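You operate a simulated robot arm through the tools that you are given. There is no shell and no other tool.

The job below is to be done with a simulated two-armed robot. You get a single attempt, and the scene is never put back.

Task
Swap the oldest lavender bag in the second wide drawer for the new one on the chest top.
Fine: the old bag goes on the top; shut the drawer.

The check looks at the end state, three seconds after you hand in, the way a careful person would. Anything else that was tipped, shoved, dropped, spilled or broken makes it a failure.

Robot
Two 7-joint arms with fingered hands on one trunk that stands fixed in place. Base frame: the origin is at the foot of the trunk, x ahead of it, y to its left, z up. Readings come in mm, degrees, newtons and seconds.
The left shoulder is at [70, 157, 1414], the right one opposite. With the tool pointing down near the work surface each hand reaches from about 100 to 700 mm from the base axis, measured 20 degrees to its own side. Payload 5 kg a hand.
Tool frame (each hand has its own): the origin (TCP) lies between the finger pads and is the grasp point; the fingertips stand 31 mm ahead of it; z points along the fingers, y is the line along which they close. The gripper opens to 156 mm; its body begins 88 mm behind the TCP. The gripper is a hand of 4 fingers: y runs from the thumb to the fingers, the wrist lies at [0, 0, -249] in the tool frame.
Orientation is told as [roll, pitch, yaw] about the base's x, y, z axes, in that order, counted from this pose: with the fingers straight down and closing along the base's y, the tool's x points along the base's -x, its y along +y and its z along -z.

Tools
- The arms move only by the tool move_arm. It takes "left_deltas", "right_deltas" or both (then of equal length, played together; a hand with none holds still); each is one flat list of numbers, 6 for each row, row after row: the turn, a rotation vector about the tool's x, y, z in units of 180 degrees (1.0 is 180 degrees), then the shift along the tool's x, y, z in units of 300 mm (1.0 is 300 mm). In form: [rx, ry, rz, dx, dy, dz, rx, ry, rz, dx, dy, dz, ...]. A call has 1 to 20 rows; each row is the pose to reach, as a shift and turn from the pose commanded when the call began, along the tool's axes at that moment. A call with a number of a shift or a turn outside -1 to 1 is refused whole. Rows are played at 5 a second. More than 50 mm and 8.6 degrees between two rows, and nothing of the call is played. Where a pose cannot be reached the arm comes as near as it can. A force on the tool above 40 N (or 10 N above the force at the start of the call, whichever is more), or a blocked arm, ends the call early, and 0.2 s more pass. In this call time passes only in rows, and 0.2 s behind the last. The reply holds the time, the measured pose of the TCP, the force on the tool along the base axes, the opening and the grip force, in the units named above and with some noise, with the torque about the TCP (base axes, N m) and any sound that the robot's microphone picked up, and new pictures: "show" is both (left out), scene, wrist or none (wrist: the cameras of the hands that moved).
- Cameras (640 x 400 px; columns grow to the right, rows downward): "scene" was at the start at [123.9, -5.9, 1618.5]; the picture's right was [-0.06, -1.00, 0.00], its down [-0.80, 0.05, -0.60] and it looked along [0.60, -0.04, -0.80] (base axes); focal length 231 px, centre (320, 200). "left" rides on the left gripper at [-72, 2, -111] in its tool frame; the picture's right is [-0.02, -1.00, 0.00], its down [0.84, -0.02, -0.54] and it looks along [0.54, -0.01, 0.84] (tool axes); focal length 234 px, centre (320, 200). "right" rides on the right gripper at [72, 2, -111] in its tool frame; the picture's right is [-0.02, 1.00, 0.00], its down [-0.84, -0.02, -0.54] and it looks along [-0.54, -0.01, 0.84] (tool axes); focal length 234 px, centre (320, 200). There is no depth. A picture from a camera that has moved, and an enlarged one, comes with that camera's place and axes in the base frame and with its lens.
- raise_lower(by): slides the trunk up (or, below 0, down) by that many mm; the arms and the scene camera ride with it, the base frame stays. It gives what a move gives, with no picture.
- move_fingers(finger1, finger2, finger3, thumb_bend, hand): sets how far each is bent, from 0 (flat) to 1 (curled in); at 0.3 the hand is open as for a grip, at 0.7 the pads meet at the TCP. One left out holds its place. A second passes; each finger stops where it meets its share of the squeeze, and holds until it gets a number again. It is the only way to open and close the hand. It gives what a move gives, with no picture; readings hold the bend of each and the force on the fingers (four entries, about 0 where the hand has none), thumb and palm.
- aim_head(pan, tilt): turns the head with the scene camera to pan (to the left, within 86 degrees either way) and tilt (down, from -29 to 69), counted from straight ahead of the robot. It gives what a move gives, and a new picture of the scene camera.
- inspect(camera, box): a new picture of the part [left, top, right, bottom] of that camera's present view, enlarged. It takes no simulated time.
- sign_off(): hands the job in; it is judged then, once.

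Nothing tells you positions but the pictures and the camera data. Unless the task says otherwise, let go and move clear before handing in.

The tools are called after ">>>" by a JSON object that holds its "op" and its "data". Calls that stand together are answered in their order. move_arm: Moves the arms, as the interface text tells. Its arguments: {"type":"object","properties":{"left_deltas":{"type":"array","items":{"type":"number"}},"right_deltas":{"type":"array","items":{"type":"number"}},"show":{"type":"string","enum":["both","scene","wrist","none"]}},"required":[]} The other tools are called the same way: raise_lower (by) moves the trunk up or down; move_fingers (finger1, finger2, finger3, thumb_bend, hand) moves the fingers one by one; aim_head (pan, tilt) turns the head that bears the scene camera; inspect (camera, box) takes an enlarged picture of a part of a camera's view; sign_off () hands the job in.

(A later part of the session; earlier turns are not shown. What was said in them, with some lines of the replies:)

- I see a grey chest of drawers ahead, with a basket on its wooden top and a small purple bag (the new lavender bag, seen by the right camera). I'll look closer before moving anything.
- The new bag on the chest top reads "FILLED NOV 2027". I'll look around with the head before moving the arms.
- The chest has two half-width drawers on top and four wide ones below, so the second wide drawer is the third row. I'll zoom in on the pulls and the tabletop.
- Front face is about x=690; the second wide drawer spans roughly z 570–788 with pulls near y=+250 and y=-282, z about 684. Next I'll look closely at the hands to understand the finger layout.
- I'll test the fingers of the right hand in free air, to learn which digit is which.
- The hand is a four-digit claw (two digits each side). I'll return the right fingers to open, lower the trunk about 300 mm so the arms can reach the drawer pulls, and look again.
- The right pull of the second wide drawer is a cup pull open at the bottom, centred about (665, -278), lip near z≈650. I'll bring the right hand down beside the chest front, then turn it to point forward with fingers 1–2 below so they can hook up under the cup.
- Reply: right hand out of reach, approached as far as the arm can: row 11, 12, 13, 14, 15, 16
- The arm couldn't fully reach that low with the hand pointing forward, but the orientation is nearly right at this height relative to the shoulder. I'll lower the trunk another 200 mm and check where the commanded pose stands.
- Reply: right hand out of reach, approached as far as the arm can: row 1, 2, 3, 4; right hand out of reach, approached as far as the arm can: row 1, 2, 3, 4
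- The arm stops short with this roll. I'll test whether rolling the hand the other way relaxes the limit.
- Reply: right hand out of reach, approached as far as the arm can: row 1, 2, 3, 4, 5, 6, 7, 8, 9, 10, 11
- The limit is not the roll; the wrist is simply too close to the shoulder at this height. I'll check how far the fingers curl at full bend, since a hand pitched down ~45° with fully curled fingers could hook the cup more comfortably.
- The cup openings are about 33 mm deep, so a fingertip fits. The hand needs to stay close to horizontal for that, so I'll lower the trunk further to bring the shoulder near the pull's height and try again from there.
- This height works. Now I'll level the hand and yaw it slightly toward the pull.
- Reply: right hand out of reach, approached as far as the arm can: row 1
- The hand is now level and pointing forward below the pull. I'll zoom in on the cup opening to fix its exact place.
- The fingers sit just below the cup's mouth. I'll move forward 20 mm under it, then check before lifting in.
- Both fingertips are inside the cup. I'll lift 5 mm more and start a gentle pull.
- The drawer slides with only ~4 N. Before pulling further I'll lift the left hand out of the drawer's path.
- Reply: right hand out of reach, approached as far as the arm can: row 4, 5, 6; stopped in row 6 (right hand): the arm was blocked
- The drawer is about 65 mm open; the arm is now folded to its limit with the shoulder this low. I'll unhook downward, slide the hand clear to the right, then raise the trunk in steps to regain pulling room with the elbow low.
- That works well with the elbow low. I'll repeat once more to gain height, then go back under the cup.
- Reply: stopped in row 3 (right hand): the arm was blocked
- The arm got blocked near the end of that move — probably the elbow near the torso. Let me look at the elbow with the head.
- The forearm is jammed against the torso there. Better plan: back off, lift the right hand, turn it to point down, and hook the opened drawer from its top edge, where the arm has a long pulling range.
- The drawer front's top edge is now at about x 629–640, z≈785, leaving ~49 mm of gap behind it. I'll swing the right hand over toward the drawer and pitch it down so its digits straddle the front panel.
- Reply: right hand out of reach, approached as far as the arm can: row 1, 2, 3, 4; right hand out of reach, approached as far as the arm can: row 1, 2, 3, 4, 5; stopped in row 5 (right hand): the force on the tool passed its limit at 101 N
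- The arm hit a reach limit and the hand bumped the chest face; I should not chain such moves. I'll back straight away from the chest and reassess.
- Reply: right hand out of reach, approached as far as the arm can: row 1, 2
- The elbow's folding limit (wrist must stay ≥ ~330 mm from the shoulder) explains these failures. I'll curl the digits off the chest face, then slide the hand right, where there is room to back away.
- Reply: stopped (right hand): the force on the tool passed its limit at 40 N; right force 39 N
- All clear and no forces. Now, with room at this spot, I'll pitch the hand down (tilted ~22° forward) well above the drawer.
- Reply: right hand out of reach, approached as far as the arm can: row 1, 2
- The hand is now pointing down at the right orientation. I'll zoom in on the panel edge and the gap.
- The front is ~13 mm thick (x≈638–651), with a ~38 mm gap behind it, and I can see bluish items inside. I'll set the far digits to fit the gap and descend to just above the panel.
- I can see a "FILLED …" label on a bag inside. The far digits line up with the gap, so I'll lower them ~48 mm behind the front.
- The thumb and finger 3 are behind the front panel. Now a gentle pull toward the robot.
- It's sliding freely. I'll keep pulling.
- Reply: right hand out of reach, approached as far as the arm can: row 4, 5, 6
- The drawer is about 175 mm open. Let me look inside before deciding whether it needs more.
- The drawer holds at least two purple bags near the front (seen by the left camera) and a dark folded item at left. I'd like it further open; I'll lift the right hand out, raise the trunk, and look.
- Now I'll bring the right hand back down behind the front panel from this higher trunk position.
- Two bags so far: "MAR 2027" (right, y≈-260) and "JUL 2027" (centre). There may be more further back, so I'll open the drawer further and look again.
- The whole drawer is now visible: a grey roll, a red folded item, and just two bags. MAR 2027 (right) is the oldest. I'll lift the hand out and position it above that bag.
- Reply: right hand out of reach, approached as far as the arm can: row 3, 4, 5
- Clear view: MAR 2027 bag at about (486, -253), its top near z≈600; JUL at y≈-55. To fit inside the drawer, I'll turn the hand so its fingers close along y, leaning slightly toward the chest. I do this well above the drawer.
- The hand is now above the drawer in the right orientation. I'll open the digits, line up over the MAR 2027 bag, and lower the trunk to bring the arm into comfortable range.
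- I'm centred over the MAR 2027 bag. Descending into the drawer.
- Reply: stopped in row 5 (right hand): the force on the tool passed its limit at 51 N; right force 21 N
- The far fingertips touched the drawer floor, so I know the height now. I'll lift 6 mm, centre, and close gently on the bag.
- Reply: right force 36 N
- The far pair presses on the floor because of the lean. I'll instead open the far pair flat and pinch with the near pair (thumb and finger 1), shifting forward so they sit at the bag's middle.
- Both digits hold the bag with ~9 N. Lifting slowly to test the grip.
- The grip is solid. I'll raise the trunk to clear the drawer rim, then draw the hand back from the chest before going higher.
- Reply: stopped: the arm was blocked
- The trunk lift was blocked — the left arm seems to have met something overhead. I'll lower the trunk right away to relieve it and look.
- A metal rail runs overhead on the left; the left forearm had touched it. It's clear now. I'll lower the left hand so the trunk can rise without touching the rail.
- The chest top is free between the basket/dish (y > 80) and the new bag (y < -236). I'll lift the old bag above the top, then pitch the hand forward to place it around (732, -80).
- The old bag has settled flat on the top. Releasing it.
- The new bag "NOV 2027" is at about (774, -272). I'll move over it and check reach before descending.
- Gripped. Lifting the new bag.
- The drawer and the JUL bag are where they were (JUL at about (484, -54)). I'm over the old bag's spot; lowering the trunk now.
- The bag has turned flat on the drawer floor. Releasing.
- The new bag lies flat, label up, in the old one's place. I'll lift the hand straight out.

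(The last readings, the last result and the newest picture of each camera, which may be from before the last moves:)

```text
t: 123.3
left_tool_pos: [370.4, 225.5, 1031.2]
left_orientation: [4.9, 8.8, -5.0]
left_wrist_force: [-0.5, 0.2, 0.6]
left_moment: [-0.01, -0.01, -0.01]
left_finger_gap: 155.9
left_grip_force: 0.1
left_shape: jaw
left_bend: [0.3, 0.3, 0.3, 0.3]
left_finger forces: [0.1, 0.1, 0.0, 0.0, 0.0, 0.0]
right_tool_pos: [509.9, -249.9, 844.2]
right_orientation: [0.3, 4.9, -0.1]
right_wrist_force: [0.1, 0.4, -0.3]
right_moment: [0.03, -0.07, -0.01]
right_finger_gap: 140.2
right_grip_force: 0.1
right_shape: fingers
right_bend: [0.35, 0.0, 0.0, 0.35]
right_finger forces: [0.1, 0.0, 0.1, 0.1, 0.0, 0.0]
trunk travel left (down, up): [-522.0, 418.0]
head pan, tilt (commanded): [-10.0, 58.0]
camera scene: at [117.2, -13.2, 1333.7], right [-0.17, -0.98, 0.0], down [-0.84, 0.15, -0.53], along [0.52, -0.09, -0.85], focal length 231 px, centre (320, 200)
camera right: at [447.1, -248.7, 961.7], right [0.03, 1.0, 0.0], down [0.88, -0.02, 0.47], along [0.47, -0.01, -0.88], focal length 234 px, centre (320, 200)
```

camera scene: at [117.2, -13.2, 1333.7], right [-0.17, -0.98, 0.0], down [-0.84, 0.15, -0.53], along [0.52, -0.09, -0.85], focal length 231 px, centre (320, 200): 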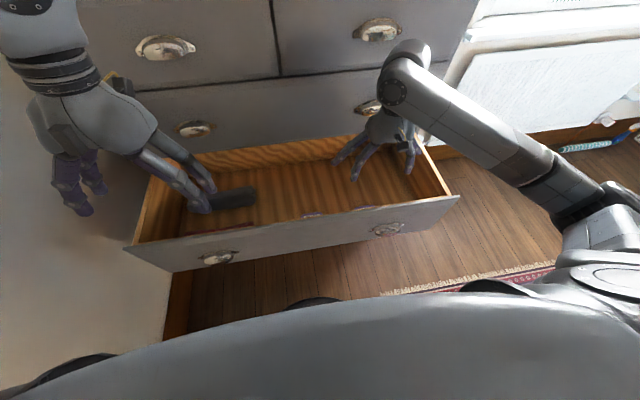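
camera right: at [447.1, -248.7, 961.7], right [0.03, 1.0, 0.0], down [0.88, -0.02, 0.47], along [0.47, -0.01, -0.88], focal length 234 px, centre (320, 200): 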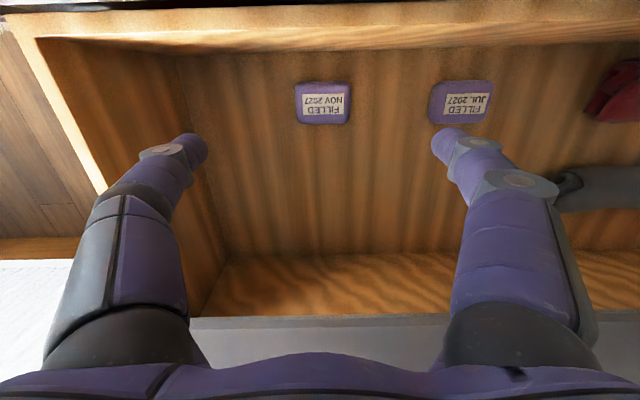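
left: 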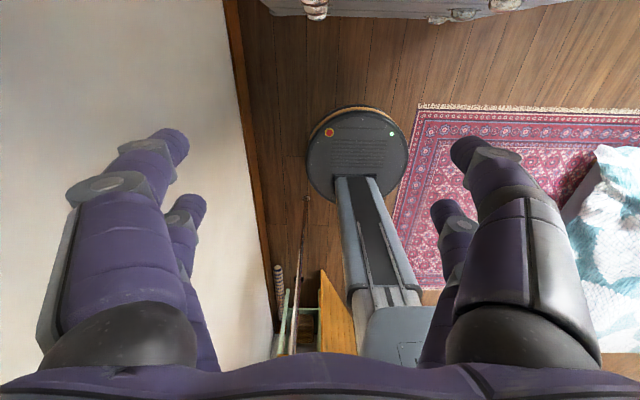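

NOV 2027 sits next to JUL 2027. Now to close: I'll make the digits compact, raise the trunk a bit, and bring the hand over to the robot side of the front panel.

>>> {"op": "move_fingers", "data": {"hand": "right", "finger1": 0.62, "finger2": 0.62, "finger3": 0.62, "thumb_bend": 0.62}}

>>> {"op": "raise_lower", "data": {"by": 150}}

>>> {"op": "move_arm", "data": {"right_deltas": [0, 0, 0, 0.0827, 0.0945, 0.0762, 0, 0, 0, 0.1653, 0.189, 0.1523, 0, 0, 0, 0.248, 0.2835, 0.2285, 0, 0, 0, 0.3307, 0.378, 0.3047, 0, 0, 0, 0.4133, 0.4725, 0.3808, 0, 0, 0, 0.496, 0.567, 0.457], "show": "both"}}

```text
t: 124.3
left_tool_pos: [370.3, 223.7, 1031.9]
left_orientation: [4.9, 8.9, -5.0]
left_wrist_force: [0.4, -1.0, -0.7]
left_moment: [0.01, -0.05, -0.01]
left_finger_gap: 156.1
left_grip_force: 0.1
left_shape: jaw
left_bend: [0.3, 0.3, 0.3, 0.3]
left_finger forces: [0.0, 0.1, 0.0, 0.0, 0.0, 0.0]
right_tool_pos: [510.4, -249.7, 844.3]
right_orientation: [0.4, 5.0, -0.1]
right_wrist_force: [0.6, 0.2, 0.0]
right_moment: [0.02, 0.01, -0.04]
right_finger_gap: 34.4
right_grip_force: 0.0
right_shape: fingers
right_bend: [0.62, 0.62, 0.62, 0.62]
right_finger forces: [0.0, 0.1, 0.1, 0.0, 0.0, 0.1]
trunk travel left (down, up): [-522.0, 418.0]
head pan, tilt (commanded): [-10.0, 58.0]
```

```text
t: 126.1
left_tool_pos: [370.3, 223.5, 1180.8]
left_orientation: [5.0, 8.9, -5.0]
left_wrist_force: [0.1, 0.1, 0.3]
left_moment: [-0.04, -0.02, 0.02]
left_finger_gap: 156.1
left_grip_force: 0.0
left_shape: jaw
left_bend: [0.3, 0.3, 0.3, 0.3]
left_finger forces: [0.0, 0.0, 0.0, 0.1, 0.0, 0.0]
right_tool_pos: [509.8, -249.8, 993.7]
right_orientation: [0.4, 4.9, -0.1]
right_wrist_force: [-0.4, 0.0, 0.2]
right_moment: [-0.02, 0.03, 0.02]
right_finger_gap: 34.2
right_grip_force: 0.0
right_shape: fingers
right_bend: [0.62, 0.62, 0.62, 0.62]
right_finger forces: [0.0, 0.1, 0.0, 0.1, 0.0, 0.0]
trunk travel left (down, up): [-672.0, 268.0]
head pan, tilt (commanded): [-10.0, 58.0]
```

```text
t: 127.5
left_tool_pos: [370.0, 224.1, 1181.2]
left_orientation: [4.9, 8.8, -4.9]
left_wrist_force: [1.1, 0.3, 0.3]
left_moment: [0.03, -0.03, 0.0]
left_finger_gap: 155.9
left_grip_force: 0.1
left_shape: jaw
left_bend: [0.3, 0.3, 0.3, 0.3]
left_finger forces: [0.1, 0.1, 0.1, 0.0, 0.0, 0.1]
right_tool_pos: [349.0, -80.1, 869.2]
right_orientation: [0.3, 4.9, -0.2]
right_wrist_force: [-0.5, -0.6, -1.0]
right_moment: [0.0, -0.01, 0.01]
right_finger_gap: 34.2
right_grip_force: 0.0
right_shape: fingers
right_bend: [0.62, 0.62, 0.62, 0.62]
right_finger forces: [0.1, 0.0, 0.0, 0.0, 0.0, 0.0]
trunk travel left (down, up): [-672.0, 268.0]
head pan, tilt (commanded): [-10.0, 58.0]
camera scene: at [117.1, -12.4, 1483.8], right [-0.17, -0.98, 0.0], down [-0.83, 0.15, -0.53], along [0.52, -0.09, -0.85], focal length 231 px, centre (320, 200)
camera right: at [286.7, -79.1, 985.7], right [0.03, 1.0, 0.0], down [0.88, -0.02, 0.47], along [0.47, -0.01, -0.88], focal length 234 px, centre (320, 200)
```

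scene: 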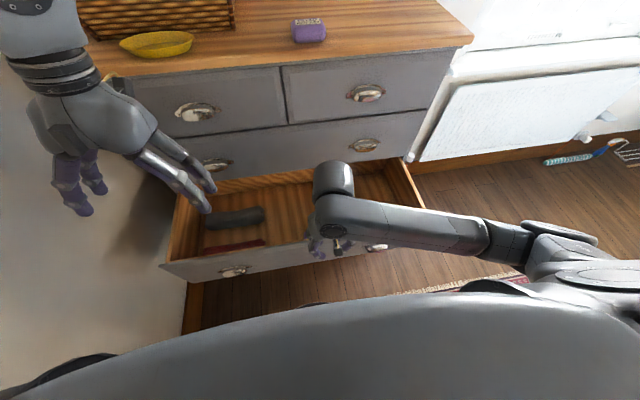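
right: 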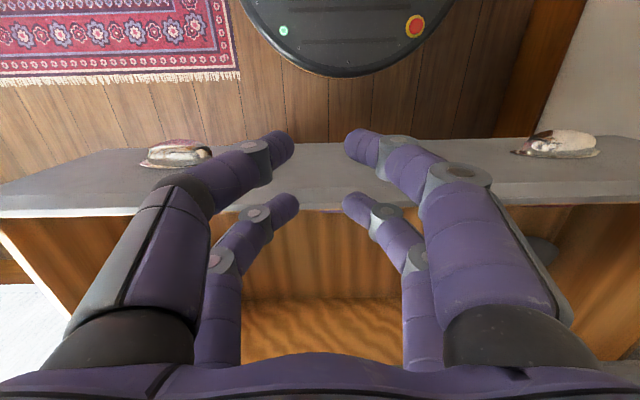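

>>> {"op": "move_arm", "data": {"right_deltas": [0, 0, 0, -0.0093, 0, 0.1079, 0, 0, 0, -0.0185, 0, 0.2159, 0, 0, 0, -0.0278, 0, 0.3238, 0, 0, 0, -0.037, 0, 0.4317], "show": "both"}}

```text
t: 128.5
left_tool_pos: [370.6, 225.5, 1181.1]
left_orientation: [4.9, 9.0, -5.0]
left_wrist_force: [-0.3, 0.4, 0.4]
left_moment: [0.01, 0.01, 0.01]
left_finger_gap: 155.9
left_grip_force: 0.1
left_shape: jaw
left_bend: [0.3, 0.3, 0.3, 0.3]
left_finger forces: [0.0, 0.0, 0.0, 0.0, 0.0, 0.0]
right_tool_pos: [351.3, -77.7, 739.4]
right_orientation: [0.3, 4.9, -0.1]
right_wrist_force: [0.1, 0.8, -0.8]
right_moment: [-0.03, 0.02, 0.03]
right_finger_gap: 34.2
right_grip_force: 0.1
right_shape: fingers
right_bend: [0.62, 0.62, 0.62, 0.62]
right_finger forces: [0.0, 0.1, 0.0, 0.1, 0.0, 0.0]
trunk travel left (down, up): [-672.0, 268.0]
head pan, tilt (commanded): [-10.0, 58.0]
camera scene: at [117.6, -13.4, 1483.8], right [-0.17, -0.98, 0.0], down [-0.84, 0.15, -0.53], along [0.52, -0.09, -0.85], focal length 231 px, centre (320, 200)
camera right: at [289.0, -76.4, 856.2], right [0.03, 1.0, 0.01], down [0.88, -0.03, 0.47], along [0.47, -0.01, -0.88], focal length 234 px, centre (320, 200)
```

scene: 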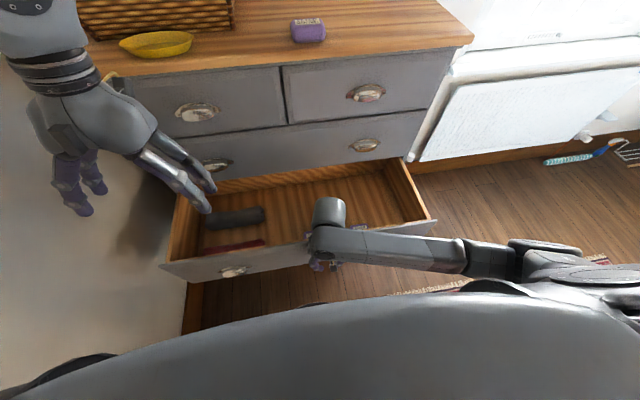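
right: 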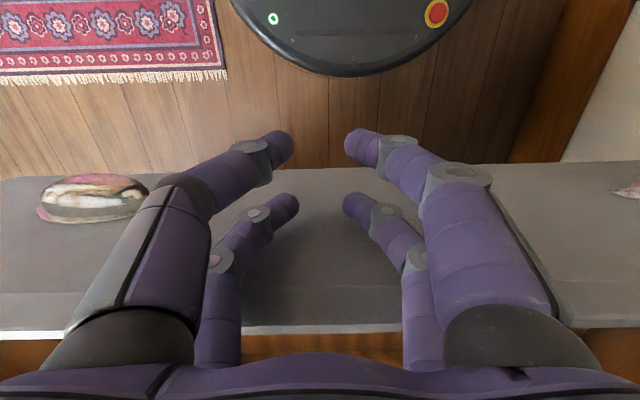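

Pushing the drawer in gently with the finger backs, near its centre.

>>> {"op": "move_arm", "data": {"right_deltas": [0, 0, 0, -0.0333, 0, -0.0028, 0, 0, 0, -0.0667, 0, -0.0057, 0, 0, 0, -0.1, 0, -0.0085, 0, 0, 0, -0.1333, 0, -0.0114, 0, 0, 0, -0.1667, 0, -0.0142, 0, 0, 0, -0.2, 0, -0.0171, 0, 0, 0, -0.2333, 0, -0.02, 0, 0, 0, -0.2667, 0, -0.0228, 0, 0, 0, -0.3, 0, -0.0257, 0, 0, 0, -0.3333, 0, -0.0285, 0, 0, 0, -0.3667, 0, -0.0314, 0, 0, 0, -0.4, 0, -0.0342, 0, 0, 0, -0.4333, 0, -0.0371, 0, 0, 0, -0.4667, 0, -0.04], "show": "both"}}

```text
t: 131.5
left_tool_pos: [369.5, 224.6, 1181.7]
left_orientation: [4.8, 8.9, -5.1]
left_wrist_force: [0.0, 0.5, 0.8]
left_moment: [-0.01, 0.04, 0.02]
left_finger_gap: 155.7
left_grip_force: 0.0
left_shape: jaw
left_bend: [0.3, 0.3, 0.3, 0.3]
left_finger forces: [0.0, 0.0, 0.1, 0.0, 0.0, 0.1]
right_tool_pos: [491.5, -78.8, 741.0]
right_orientation: [0.4, 4.9, -0.1]
right_wrist_force: [-3.7, 0.3, -0.8]
right_moment: [0.0, -0.15, 0.02]
right_finger_gap: 34.2
right_grip_force: 2.2
right_shape: fingers
right_bend: [0.62, 0.62, 0.62, 0.62]
right_finger forces: [0.0, 2.3, 1.9, 0.0, 0.0, 0.1]
trunk travel left (down, up): [-672.0, 268.0]
head pan, tilt (commanded): [-10.0, 58.0]
camera scene: at [117.3, -13.2, 1483.7], right [-0.17, -0.98, 0.0], down [-0.84, 0.15, -0.53], along [0.52, -0.09, -0.85], focal length 231 px, centre (320, 200)
camera right: at [428.9, -76.8, 858.6], right [0.03, 1.0, 0.0], down [0.88, -0.03, 0.47], along [0.47, -0.01, -0.88], focal length 234 px, centre (320, 200)
```

scene: 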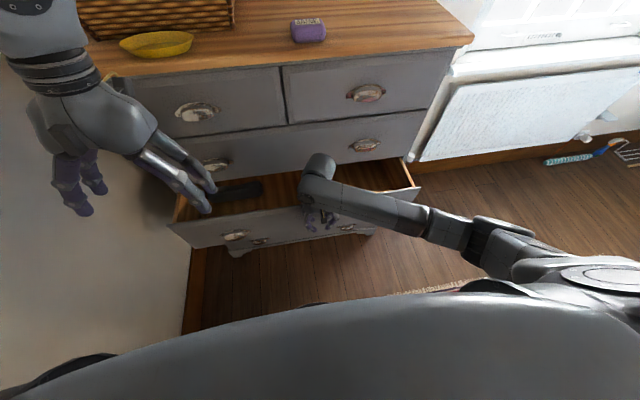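
right: 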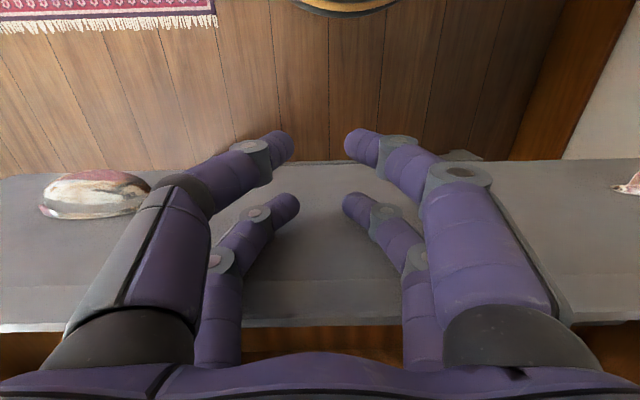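

>>> {"op": "move_arm", "data": {"right_deltas": [0, 0, 0, -0.0333, 0, -0.0028, 0, 0, 0, -0.0667, 0, -0.0057, 0, 0, 0, -0.1, 0, -0.0085, 0, 0, 0, -0.1333, 0, -0.0114, 0, 0, 0, -0.1667, 0, -0.0142, 0, 0, 0, -0.2, 0, -0.0171, 0, 0, 0, -0.2333, 0, -0.02], "show": "both"}}

```text
t: 133.1
left_tool_pos: [369.9, 224.7, 1181.2]
left_orientation: [4.9, 9.0, -4.9]
left_wrist_force: [0.5, -0.2, -0.3]
left_moment: [-0.01, -0.01, 0.0]
left_finger_gap: 155.7
left_grip_force: 0.1
left_shape: jaw
left_bend: [0.3, 0.3, 0.3, 0.3]
left_finger forces: [0.1, 0.0, 0.0, 0.0, 0.0, 0.0]
right_tool_pos: [562.0, -78.5, 742.1]
right_orientation: [0.4, 4.8, 0.0]
right_wrist_force: [-3.1, 0.0, 2.0]
right_moment: [-0.04, -0.22, 0.08]
right_finger_gap: 33.9
right_grip_force: 2.3
right_shape: fingers
right_bend: [0.62, 0.62, 0.62, 0.62]
right_finger forces: [0.0, 2.3, 1.9, 0.0, 0.1, 0.0]
trunk travel left (down, up): [-672.0, 268.0]
head pan, tilt (commanded): [-10.0, 58.0]
camera scene: at [117.3, -13.1, 1483.8], right [-0.17, -0.98, 0.0], down [-0.84, 0.15, -0.53], along [0.52, -0.09, -0.85], focal length 231 px, centre (320, 200)
camera right: at [500.0, -77.0, 858.2], right [0.03, 1.0, 0.0], down [0.88, -0.03, 0.47], along [0.47, -0.01, -0.88], focal length 234 px, centre (320, 200)
```

scene: 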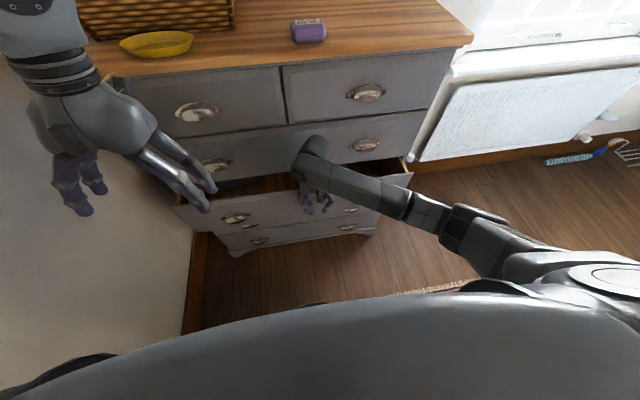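
right: 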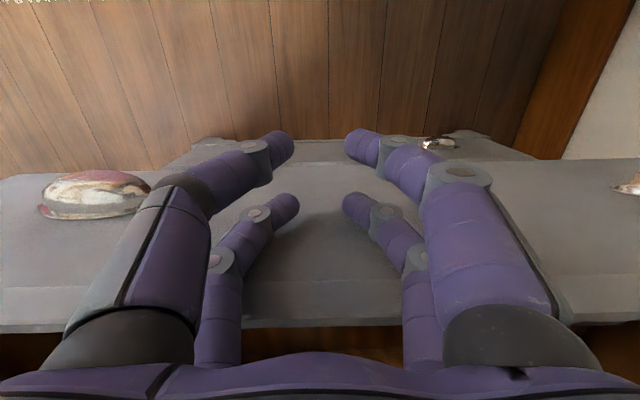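

About 96 mm left. I'll back off slightly and tilt the hand forward so the fingertips lead and the palm stays clear of the chest for the last part.

>>> {"op": "move_arm", "data": {"right_deltas": [0, 0, 0, 0.1, 0, 0.0086, 0, -0.0417, 0, 0.15, 0, 0.0128, 0, -0.0833, 0, 0.15, 0, 0.0128, 0, -0.125, 0, 0.15, 0, 0.0128, 0, -0.1667, 0, 0.15, 0, 0.0128], "show": "both"}}

```text
t: 134.3
left_tool_pos: [369.6, 224.1, 1181.7]
left_orientation: [4.9, 8.8, -5.0]
left_wrist_force: [0.7, -0.2, 0.0]
left_moment: [0.02, -0.03, -0.01]
left_finger_gap: 155.7
left_grip_force: 0.0
left_shape: jaw
left_bend: [0.3, 0.3, 0.3, 0.3]
left_finger forces: [0.0, 0.0, 0.0, 0.0, 0.1, 0.0]
right_tool_pos: [515.2, -79.6, 742.0]
right_orientation: [0.4, -25.3, -0.2]
right_wrist_force: [-0.1, -0.3, 0.6]
right_moment: [0.01, -0.02, 0.04]
right_finger_gap: 34.0
right_grip_force: 0.0
right_shape: fingers
right_bend: [0.62, 0.62, 0.62, 0.62]
right_finger forces: [0.1, 0.0, 0.0, 0.0, 0.1, 0.0]
trunk travel left (down, up): [-672.0, 268.0]
head pan, tilt (commanded): [-10.0, 58.0]
camera scene: at [116.6, -13.7, 1483.8], right [-0.17, -0.98, 0.0], down [-0.83, 0.15, -0.53], along [0.52, -0.09, -0.85], focal length 231 px, centre (320, 200)
camera right: at [402.6, -76.7, 811.7], right [0.02, 1.0, 0.02], down [0.53, -0.03, 0.85], along [0.85, -0.01, -0.53], focal length 234 px, centre (320, 200)
```

scene: 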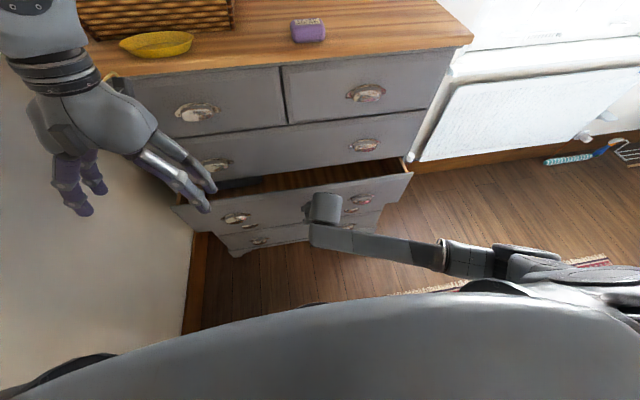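
right: 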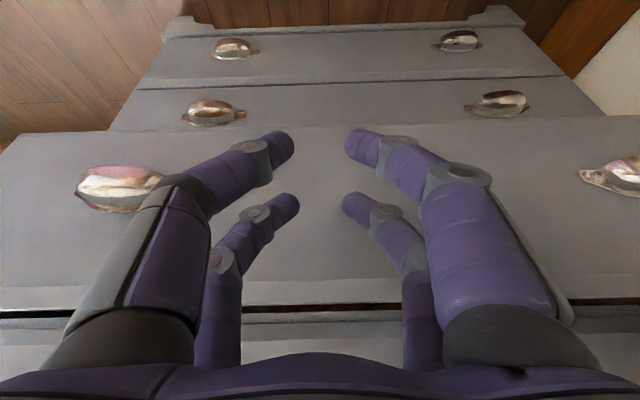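

>>> {"op": "move_arm", "data": {"right_deltas": [0, 0, 0, -0.0362, 0, 0.0171, 0, 0, 0, -0.0723, 0, 0.0342, 0, 0, 0, -0.1085, 0, 0.0513, 0, 0, 0, -0.1447, 0, 0.0684, 0, 0, 0, -0.1808, 0, 0.0855, 0, 0, 0, -0.217, 0, 0.1026, 0, 0, 0, -0.2531, 0, 0.1197, 0, 0, 0, -0.2893, 0, 0.1368, 0, 0, 0, -0.3255, 0, 0.1539, 0, 0, 0, -0.3616, 0, 0.171], "show": "both"}}

```text
t: 136.5
left_tool_pos: [370.4, 225.1, 1182.0]
left_orientation: [4.9, 8.9, -5.0]
left_wrist_force: [0.4, -0.5, 0.5]
left_moment: [0.04, 0.03, 0.02]
left_finger_gap: 155.9
left_grip_force: 0.1
left_shape: jaw
left_bend: [0.3, 0.3, 0.3, 0.3]
left_finger forces: [0.1, 0.1, 0.0, 0.1, 0.1, 0.0]
right_tool_pos: [636.5, -78.8, 742.6]
right_orientation: [0.4, -25.1, -0.4]
right_wrist_force: [-4.6, -0.3, 1.0]
right_moment: [0.0, 0.07, -0.01]
right_finger_gap: 34.1
right_grip_force: 2.5
right_shape: fingers
right_bend: [0.62, 0.62, 0.62, 0.62]
right_finger forces: [0.0, 3.0, 1.5, 0.1, 0.0, 0.1]
trunk travel left (down, up): [-672.0, 268.0]
head pan, tilt (commanded): [-10.0, 58.0]
camera scene: at [117.7, -13.2, 1483.7], right [-0.17, -0.98, 0.0], down [-0.84, 0.15, -0.53], along [0.52, -0.09, -0.85], focal length 231 px, centre (320, 200)
camera right: at [523.8, -77.0, 811.9], right [0.02, 1.0, 0.02], down [0.53, -0.03, 0.85], along [0.85, -0.01, -0.53], focal length 234 px, centre (320, 200)
```

scene: 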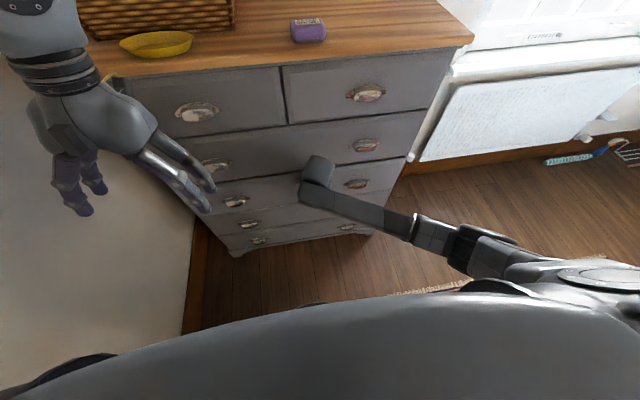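
right: 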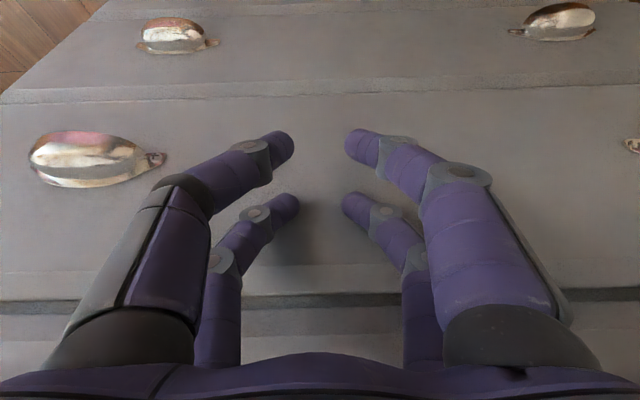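

>>> {"op": "move_arm", "data": {"right_deltas": [0, 0, 0, -0.0121, 0, 0.0057, 0, 0, 0, -0.0241, 0, 0.0114, 0, 0, 0, -0.0362, 0, 0.0171, 0, 0, 0, -0.0482, 0, 0.0228], "show": "both"}}

```text
t: 137.4
left_tool_pos: [370.9, 224.2, 1181.4]
left_orientation: [4.9, 9.0, -5.0]
left_wrist_force: [0.3, -0.2, -0.6]
left_moment: [-0.02, 0.09, 0.0]
left_finger_gap: 155.7
left_grip_force: 0.1
left_shape: jaw
left_bend: [0.3, 0.3, 0.3, 0.3]
left_finger forces: [0.0, 0.0, 0.0, 0.0, 0.0, 0.0]
right_tool_pos: [642.4, -76.1, 735.6]
right_orientation: [0.4, -24.2, 0.0]
right_wrist_force: [-22.7, -1.3, 8.0]
right_moment: [-0.12, 0.13, -0.28]
right_finger_gap: 34.2
right_grip_force: 11.7
right_shape: fingers
right_bend: [0.62, 0.63, 0.62, 0.62]
right_finger forces: [0.2, 7.9, 14.8, 0.0, 0.0, 0.1]
trunk travel left (down, up): [-672.0, 268.0]
head pan, tilt (commanded): [-10.0, 58.0]
stopped in row 4 (right hand): the force on the tool passed its limit at 44 N (the readings are from after the stop); the commanded pose is now the measured one
camera scene: at [117.0, -13.3, 1483.8], right [-0.17, -0.98, 0.0], down [-0.83, 0.15, -0.53], along [0.52, -0.09, -0.85], focal length 231 px, centre (320, 200)
camera right: at [531.2, -74.7, 807.7], right [0.02, 1.0, 0.02], down [0.54, -0.03, 0.84], along [0.84, -0.01, -0.54], focal length 234 px, centre (320, 200)
```

scene: 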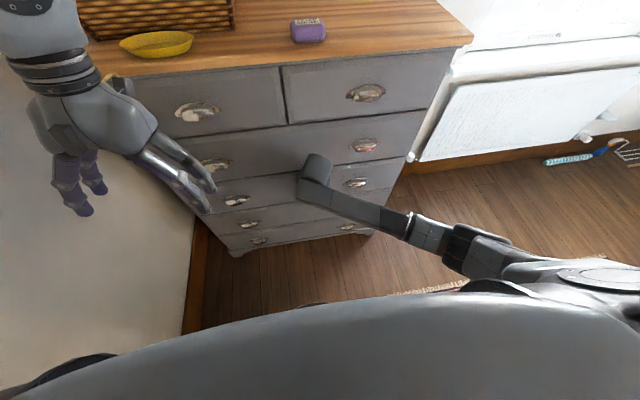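
right: 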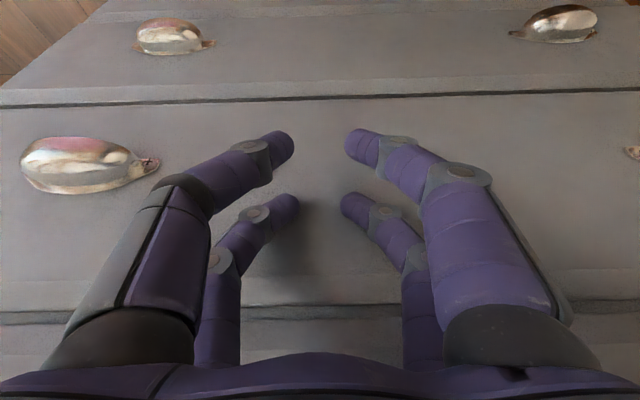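

The drawer met its stop. Backing the hand away to check that it is flush.

>>> {"op": "move_arm", "data": {"right_deltas": [0, 0, 0, 0.0904, 0, -0.0427, 0, 0, 0, 0.1808, 0, -0.0855, 0, 0, 0, 0.2712, 0, -0.1282, 0, 0, 0, 0.3616, 0, -0.171], "show": "both"}}

>>> {"op": "aim_head", "data": {"pan": -10, "tilt": 50}}

>>> {"op": "inspect", "data": {"camera": "scene", "box": [170, 120, 450, 320]}}

```text
t: 138.4
left_tool_pos: [370.3, 225.4, 1181.6]
left_orientation: [4.8, 8.8, -5.0]
left_wrist_force: [-0.8, -0.5, -0.7]
left_moment: [-0.01, -0.03, -0.03]
left_finger_gap: 156.0
left_grip_force: 0.1
left_shape: jaw
left_bend: [0.3, 0.3, 0.3, 0.3]
left_finger forces: [0.0, 0.1, 0.0, 0.0, 0.0, 0.0]
right_tool_pos: [526.4, -78.9, 736.1]
right_orientation: [0.4, -24.6, -0.2]
right_wrist_force: [-0.1, 0.6, -1.5]
right_moment: [-0.01, 0.01, 0.02]
right_finger_gap: 34.3
right_grip_force: 0.1
right_shape: fingers
right_bend: [0.62, 0.62, 0.62, 0.62]
right_finger forces: [0.1, 0.0, 0.0, 0.1, 0.0, 0.1]
trunk travel left (down, up): [-672.0, 268.0]
head pan, tilt (commanded): [-10.0, 58.0]
camera scene: at [116.0, -13.8, 1483.9], right [-0.17, -0.98, 0.0], down [-0.83, 0.15, -0.53], along [0.52, -0.09, -0.85], focal length 231 px, centre (320, 200)
camera right: at [413.4, -77.0, 807.7], right [0.02, 1.0, 0.02], down [0.54, -0.03, 0.84], along [0.84, -0.01, -0.54], focal length 234 px, centre (320, 200)
```

scene: 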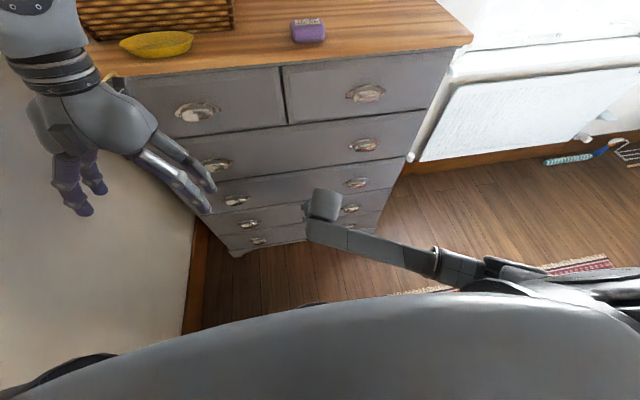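
right: 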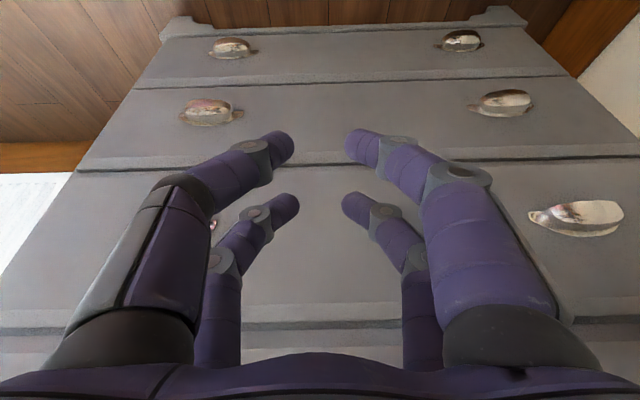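

```text
t: 139.1
left_tool_pos: [370.0, 224.0, 1180.2]
left_orientation: [4.8, 8.8, -5.0]
left_wrist_force: [-0.6, 0.3, -0.4]
left_moment: [0.03, -0.01, 0.01]
left_finger_gap: 155.7
left_grip_force: 0.1
left_shape: jaw
left_bend: [0.3, 0.3, 0.3, 0.3]
left_finger forces: [0.0, 0.0, 0.0, 0.0, 0.0, 0.1]
right_tool_pos: [526.2, -77.0, 735.9]
right_orientation: [0.4, -24.6, -0.2]
right_wrist_force: [0.7, -0.1, 0.2]
right_moment: [0.0, 0.02, 0.02]
right_finger_gap: 34.2
right_grip_force: 0.1
right_shape: fingers
right_bend: [0.62, 0.62, 0.62, 0.62]
right_finger forces: [0.0, 0.1, 0.1, 0.0, 0.0, 0.0]
trunk travel left (down, up): [-672.0, 268.0]
head pan, tilt (commanded): [-10.0, 50.0]
camera scene: at [125.7, -14.7, 1493.9], right [-0.17, -0.98, 0.0], down [-0.75, 0.13, -0.64], along [0.63, -0.11, -0.77], focal length 231 px, centre (320, 200)
```

scene: 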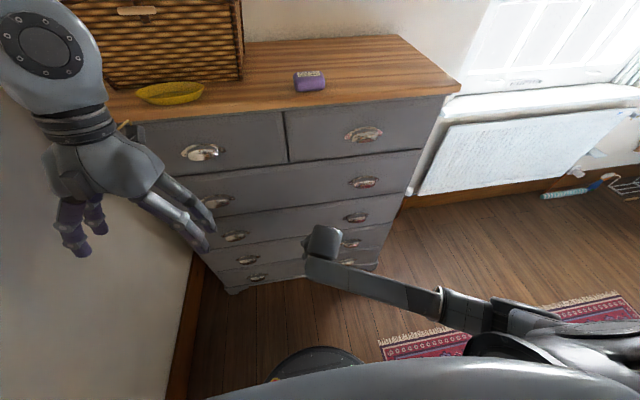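

```text
2.00 times, centred on (310, 220) of scene
camera zoom: at [125.7, -14.7, 1493.9], right [-0.17, -0.98, 0.0], down [-0.75, 0.13, -0.64], along [0.63, -0.11, -0.77], focal length 462 px, centre (340, 160)
```

zoom: 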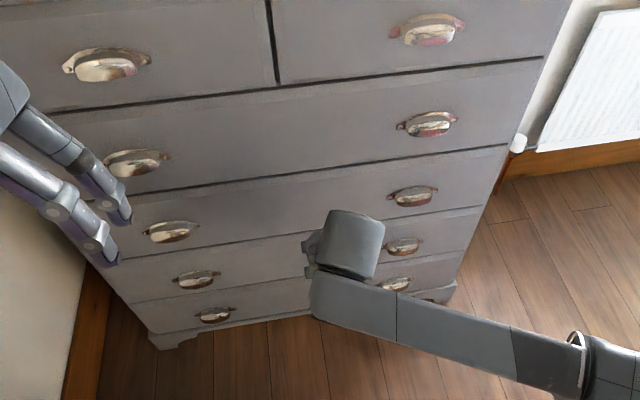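

>>> {"op": "inspect", "data": {"camera": "scene", "box": [330, 150, 450, 250]}}

>>> {"op": "inspect", "data": {"camera": "scene", "box": [210, 150, 330, 250]}}

>>> {"op": "inspect", "data": {"camera": "scene", "box": [100, 0, 480, 140]}}

>>> {"op": "inspect", "data": {"camera": "right", "box": [0, 140, 640, 400]}}

```text
4.00 times, centred on (390, 200) of scene
camera zoom: at [125.7, -14.7, 1493.9], right [-0.17, -0.98, 0.0], down [-0.75, 0.13, -0.64], along [0.63, -0.11, -0.77], focal length 925 px, centre (40, 200)
```

zoom: 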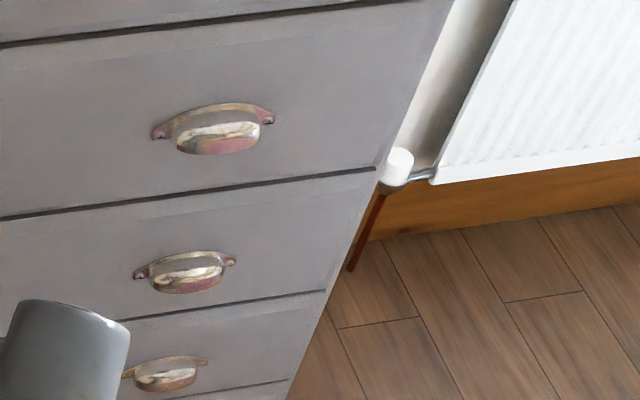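

```text
4.00 times, centred on (270, 200) of scene
camera zoom: at [125.7, -14.7, 1493.9], right [-0.17, -0.98, 0.0], down [-0.75, 0.13, -0.64], along [0.63, -0.11, -0.77], focal length 925 px, centre (520, 200)
```

zoom: 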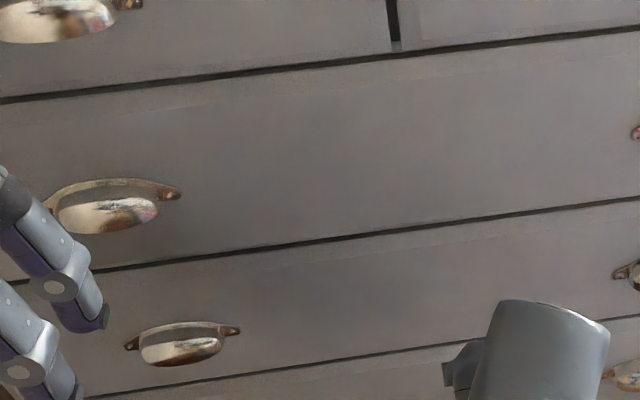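

```text
1.68 times, centred on (290, 70) of scene
camera zoom: at [125.7, -14.7, 1493.9], right [-0.17, -0.98, 0.0], down [-0.75, 0.13, -0.64], along [0.63, -0.11, -0.77], focal length 389 px, centre (370, 419)
```

zoom: 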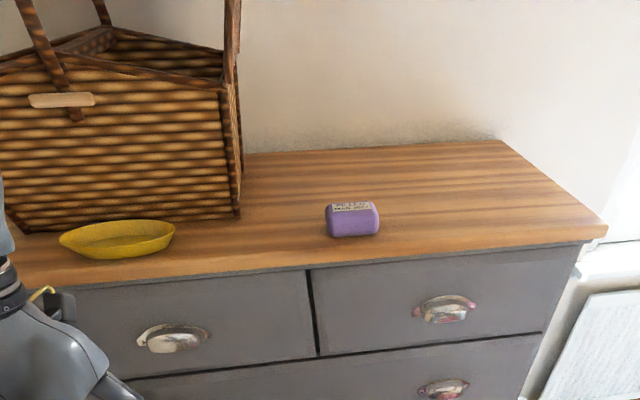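

```text
1.00 times, centred on (320, 270) of right (not enlarged: the box is as wide or as high as the picture)
camera zoom: at [414.6, -76.8, 807.2], right [0.02, 1.0, 0.02], down [0.54, -0.03, 0.84], along [0.84, -0.01, -0.54], focal length 234 px, centre (320, 130)
```

zoom: 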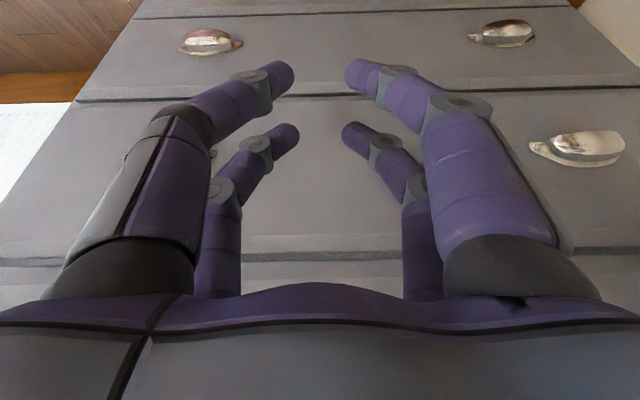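

Everything looks right: the drawer is flush, the old bag rests on the top, and basket and dish are undisturbed. I'll retreat the right hand a bit more and take a last look.

>>> {"op": "move_arm", "data": {"right_deltas": [0, 0, 0, 0.0909, 0, -0.0417, 0, 0, 0, 0.1818, 0, -0.0833, 0, 0, 0, 0.2727, 0, -0.125], "show": "scene"}}

>>> {"op": "aim_head", "data": {"pan": 0, "tilt": 38}}

```text
t: 139.9
left_tool_pos: [368.3, 225.0, 1182.2]
left_orientation: [4.9, 8.8, -5.0]
left_wrist_force: [-0.1, 1.0, 0.1]
left_moment: [0.0, -0.01, -0.02]
left_finger_gap: 155.8
left_grip_force: 0.1
left_shape: jaw
left_bend: [0.3, 0.3, 0.3, 0.3]
left_finger forces: [0.0, 0.1, 0.0, 0.0, 0.1, 0.0]
right_tool_pos: [434.2, -78.2, 738.7]
right_orientation: [0.4, -24.5, -0.2]
right_wrist_force: [0.4, 0.9, 0.1]
right_moment: [-0.03, -0.04, 0.0]
right_finger_gap: 34.2
right_grip_force: 0.0
right_shape: fingers
right_bend: [0.62, 0.62, 0.62, 0.62]
right_finger forces: [0.0, 0.0, 0.0, 0.0, 0.0, 0.0]
trunk travel left (down, up): [-672.0, 268.0]
head pan, tilt (commanded): [-10.0, 50.0]
camera scene: at [124.5, -14.9, 1494.0], right [-0.17, -0.98, 0.0], down [-0.75, 0.13, -0.64], along [0.63, -0.11, -0.77], focal length 231 px, centre (320, 200)
```

scene: 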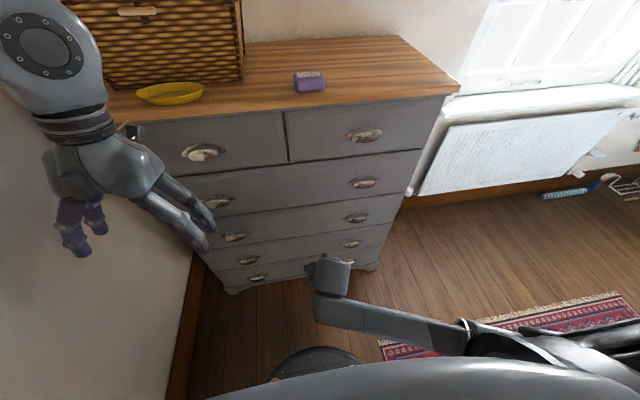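

```text
t: 140.7
left_tool_pos: [370.7, 224.4, 1181.0]
left_orientation: [4.9, 9.0, -4.9]
left_wrist_force: [-0.1, -0.4, -0.3]
left_moment: [0.0, 0.0, 0.02]
left_finger_gap: 155.9
left_grip_force: 0.0
left_shape: jaw
left_bend: [0.3, 0.3, 0.3, 0.3]
left_finger forces: [0.1, 0.0, 0.1, 0.0, 0.1, 0.0]
right_tool_pos: [434.6, -76.5, 737.3]
right_orientation: [0.4, -24.5, -0.2]
right_wrist_force: [0.3, -0.6, -0.6]
right_moment: [0.01, -0.02, 0.02]
right_finger_gap: 34.2
right_grip_force: 0.0
right_shape: fingers
right_bend: [0.62, 0.62, 0.62, 0.62]
right_finger forces: [0.0, 0.1, 0.1, 0.1, 0.0, 0.0]
trunk travel left (down, up): [-672.0, 268.0]
head pan, tilt (commanded): [0.0, 38.0]
camera scene: at [136.1, -1.5, 1511.0], right [0.0, -1.0, 0.0], down [-0.62, 0.0, -0.79], along [0.79, 0.0, -0.62], focal length 231 px, centre (320, 200)
```

scene: 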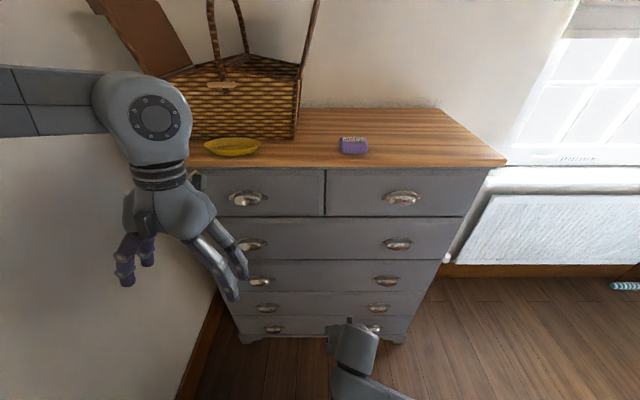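

The drawer is shut flush with the new NOV 2027 bag inside, and the old MAR 2027 bag lies on the chest top. The basket and dish are in place and both hands are clear, so I'm handing in.

>>> {"op": "sign_off", "data": {}}

```text
The job is handed in.
```

The swap is done. The new NOV 2027 bag is in the second wide drawer, in the spot the oldest bag (MAR 2027) had. The MAR 2027 bag is lying flat on the chest top, label up. The drawer is shut flush. The JUL 2027 bag, the grey roll and the red folded item stayed in the drawer; I couldn't see inside after shutting it. The basket and the yellow dish look undisturbed, and both hands are clear.

Three knocks happened along the way:
- **Chest front:** the right hand bumped it early on. The force peaked at about 101 N.
- **Pull above:** the fingers then pressed the pull of the wide drawer above, at about 40 N.
- **Overhead rail:** the left arm touched the metal rail on the left wall while the trunk was rising. I lowered the trunk straight away.

I saw no marks or shifted items after any of them.
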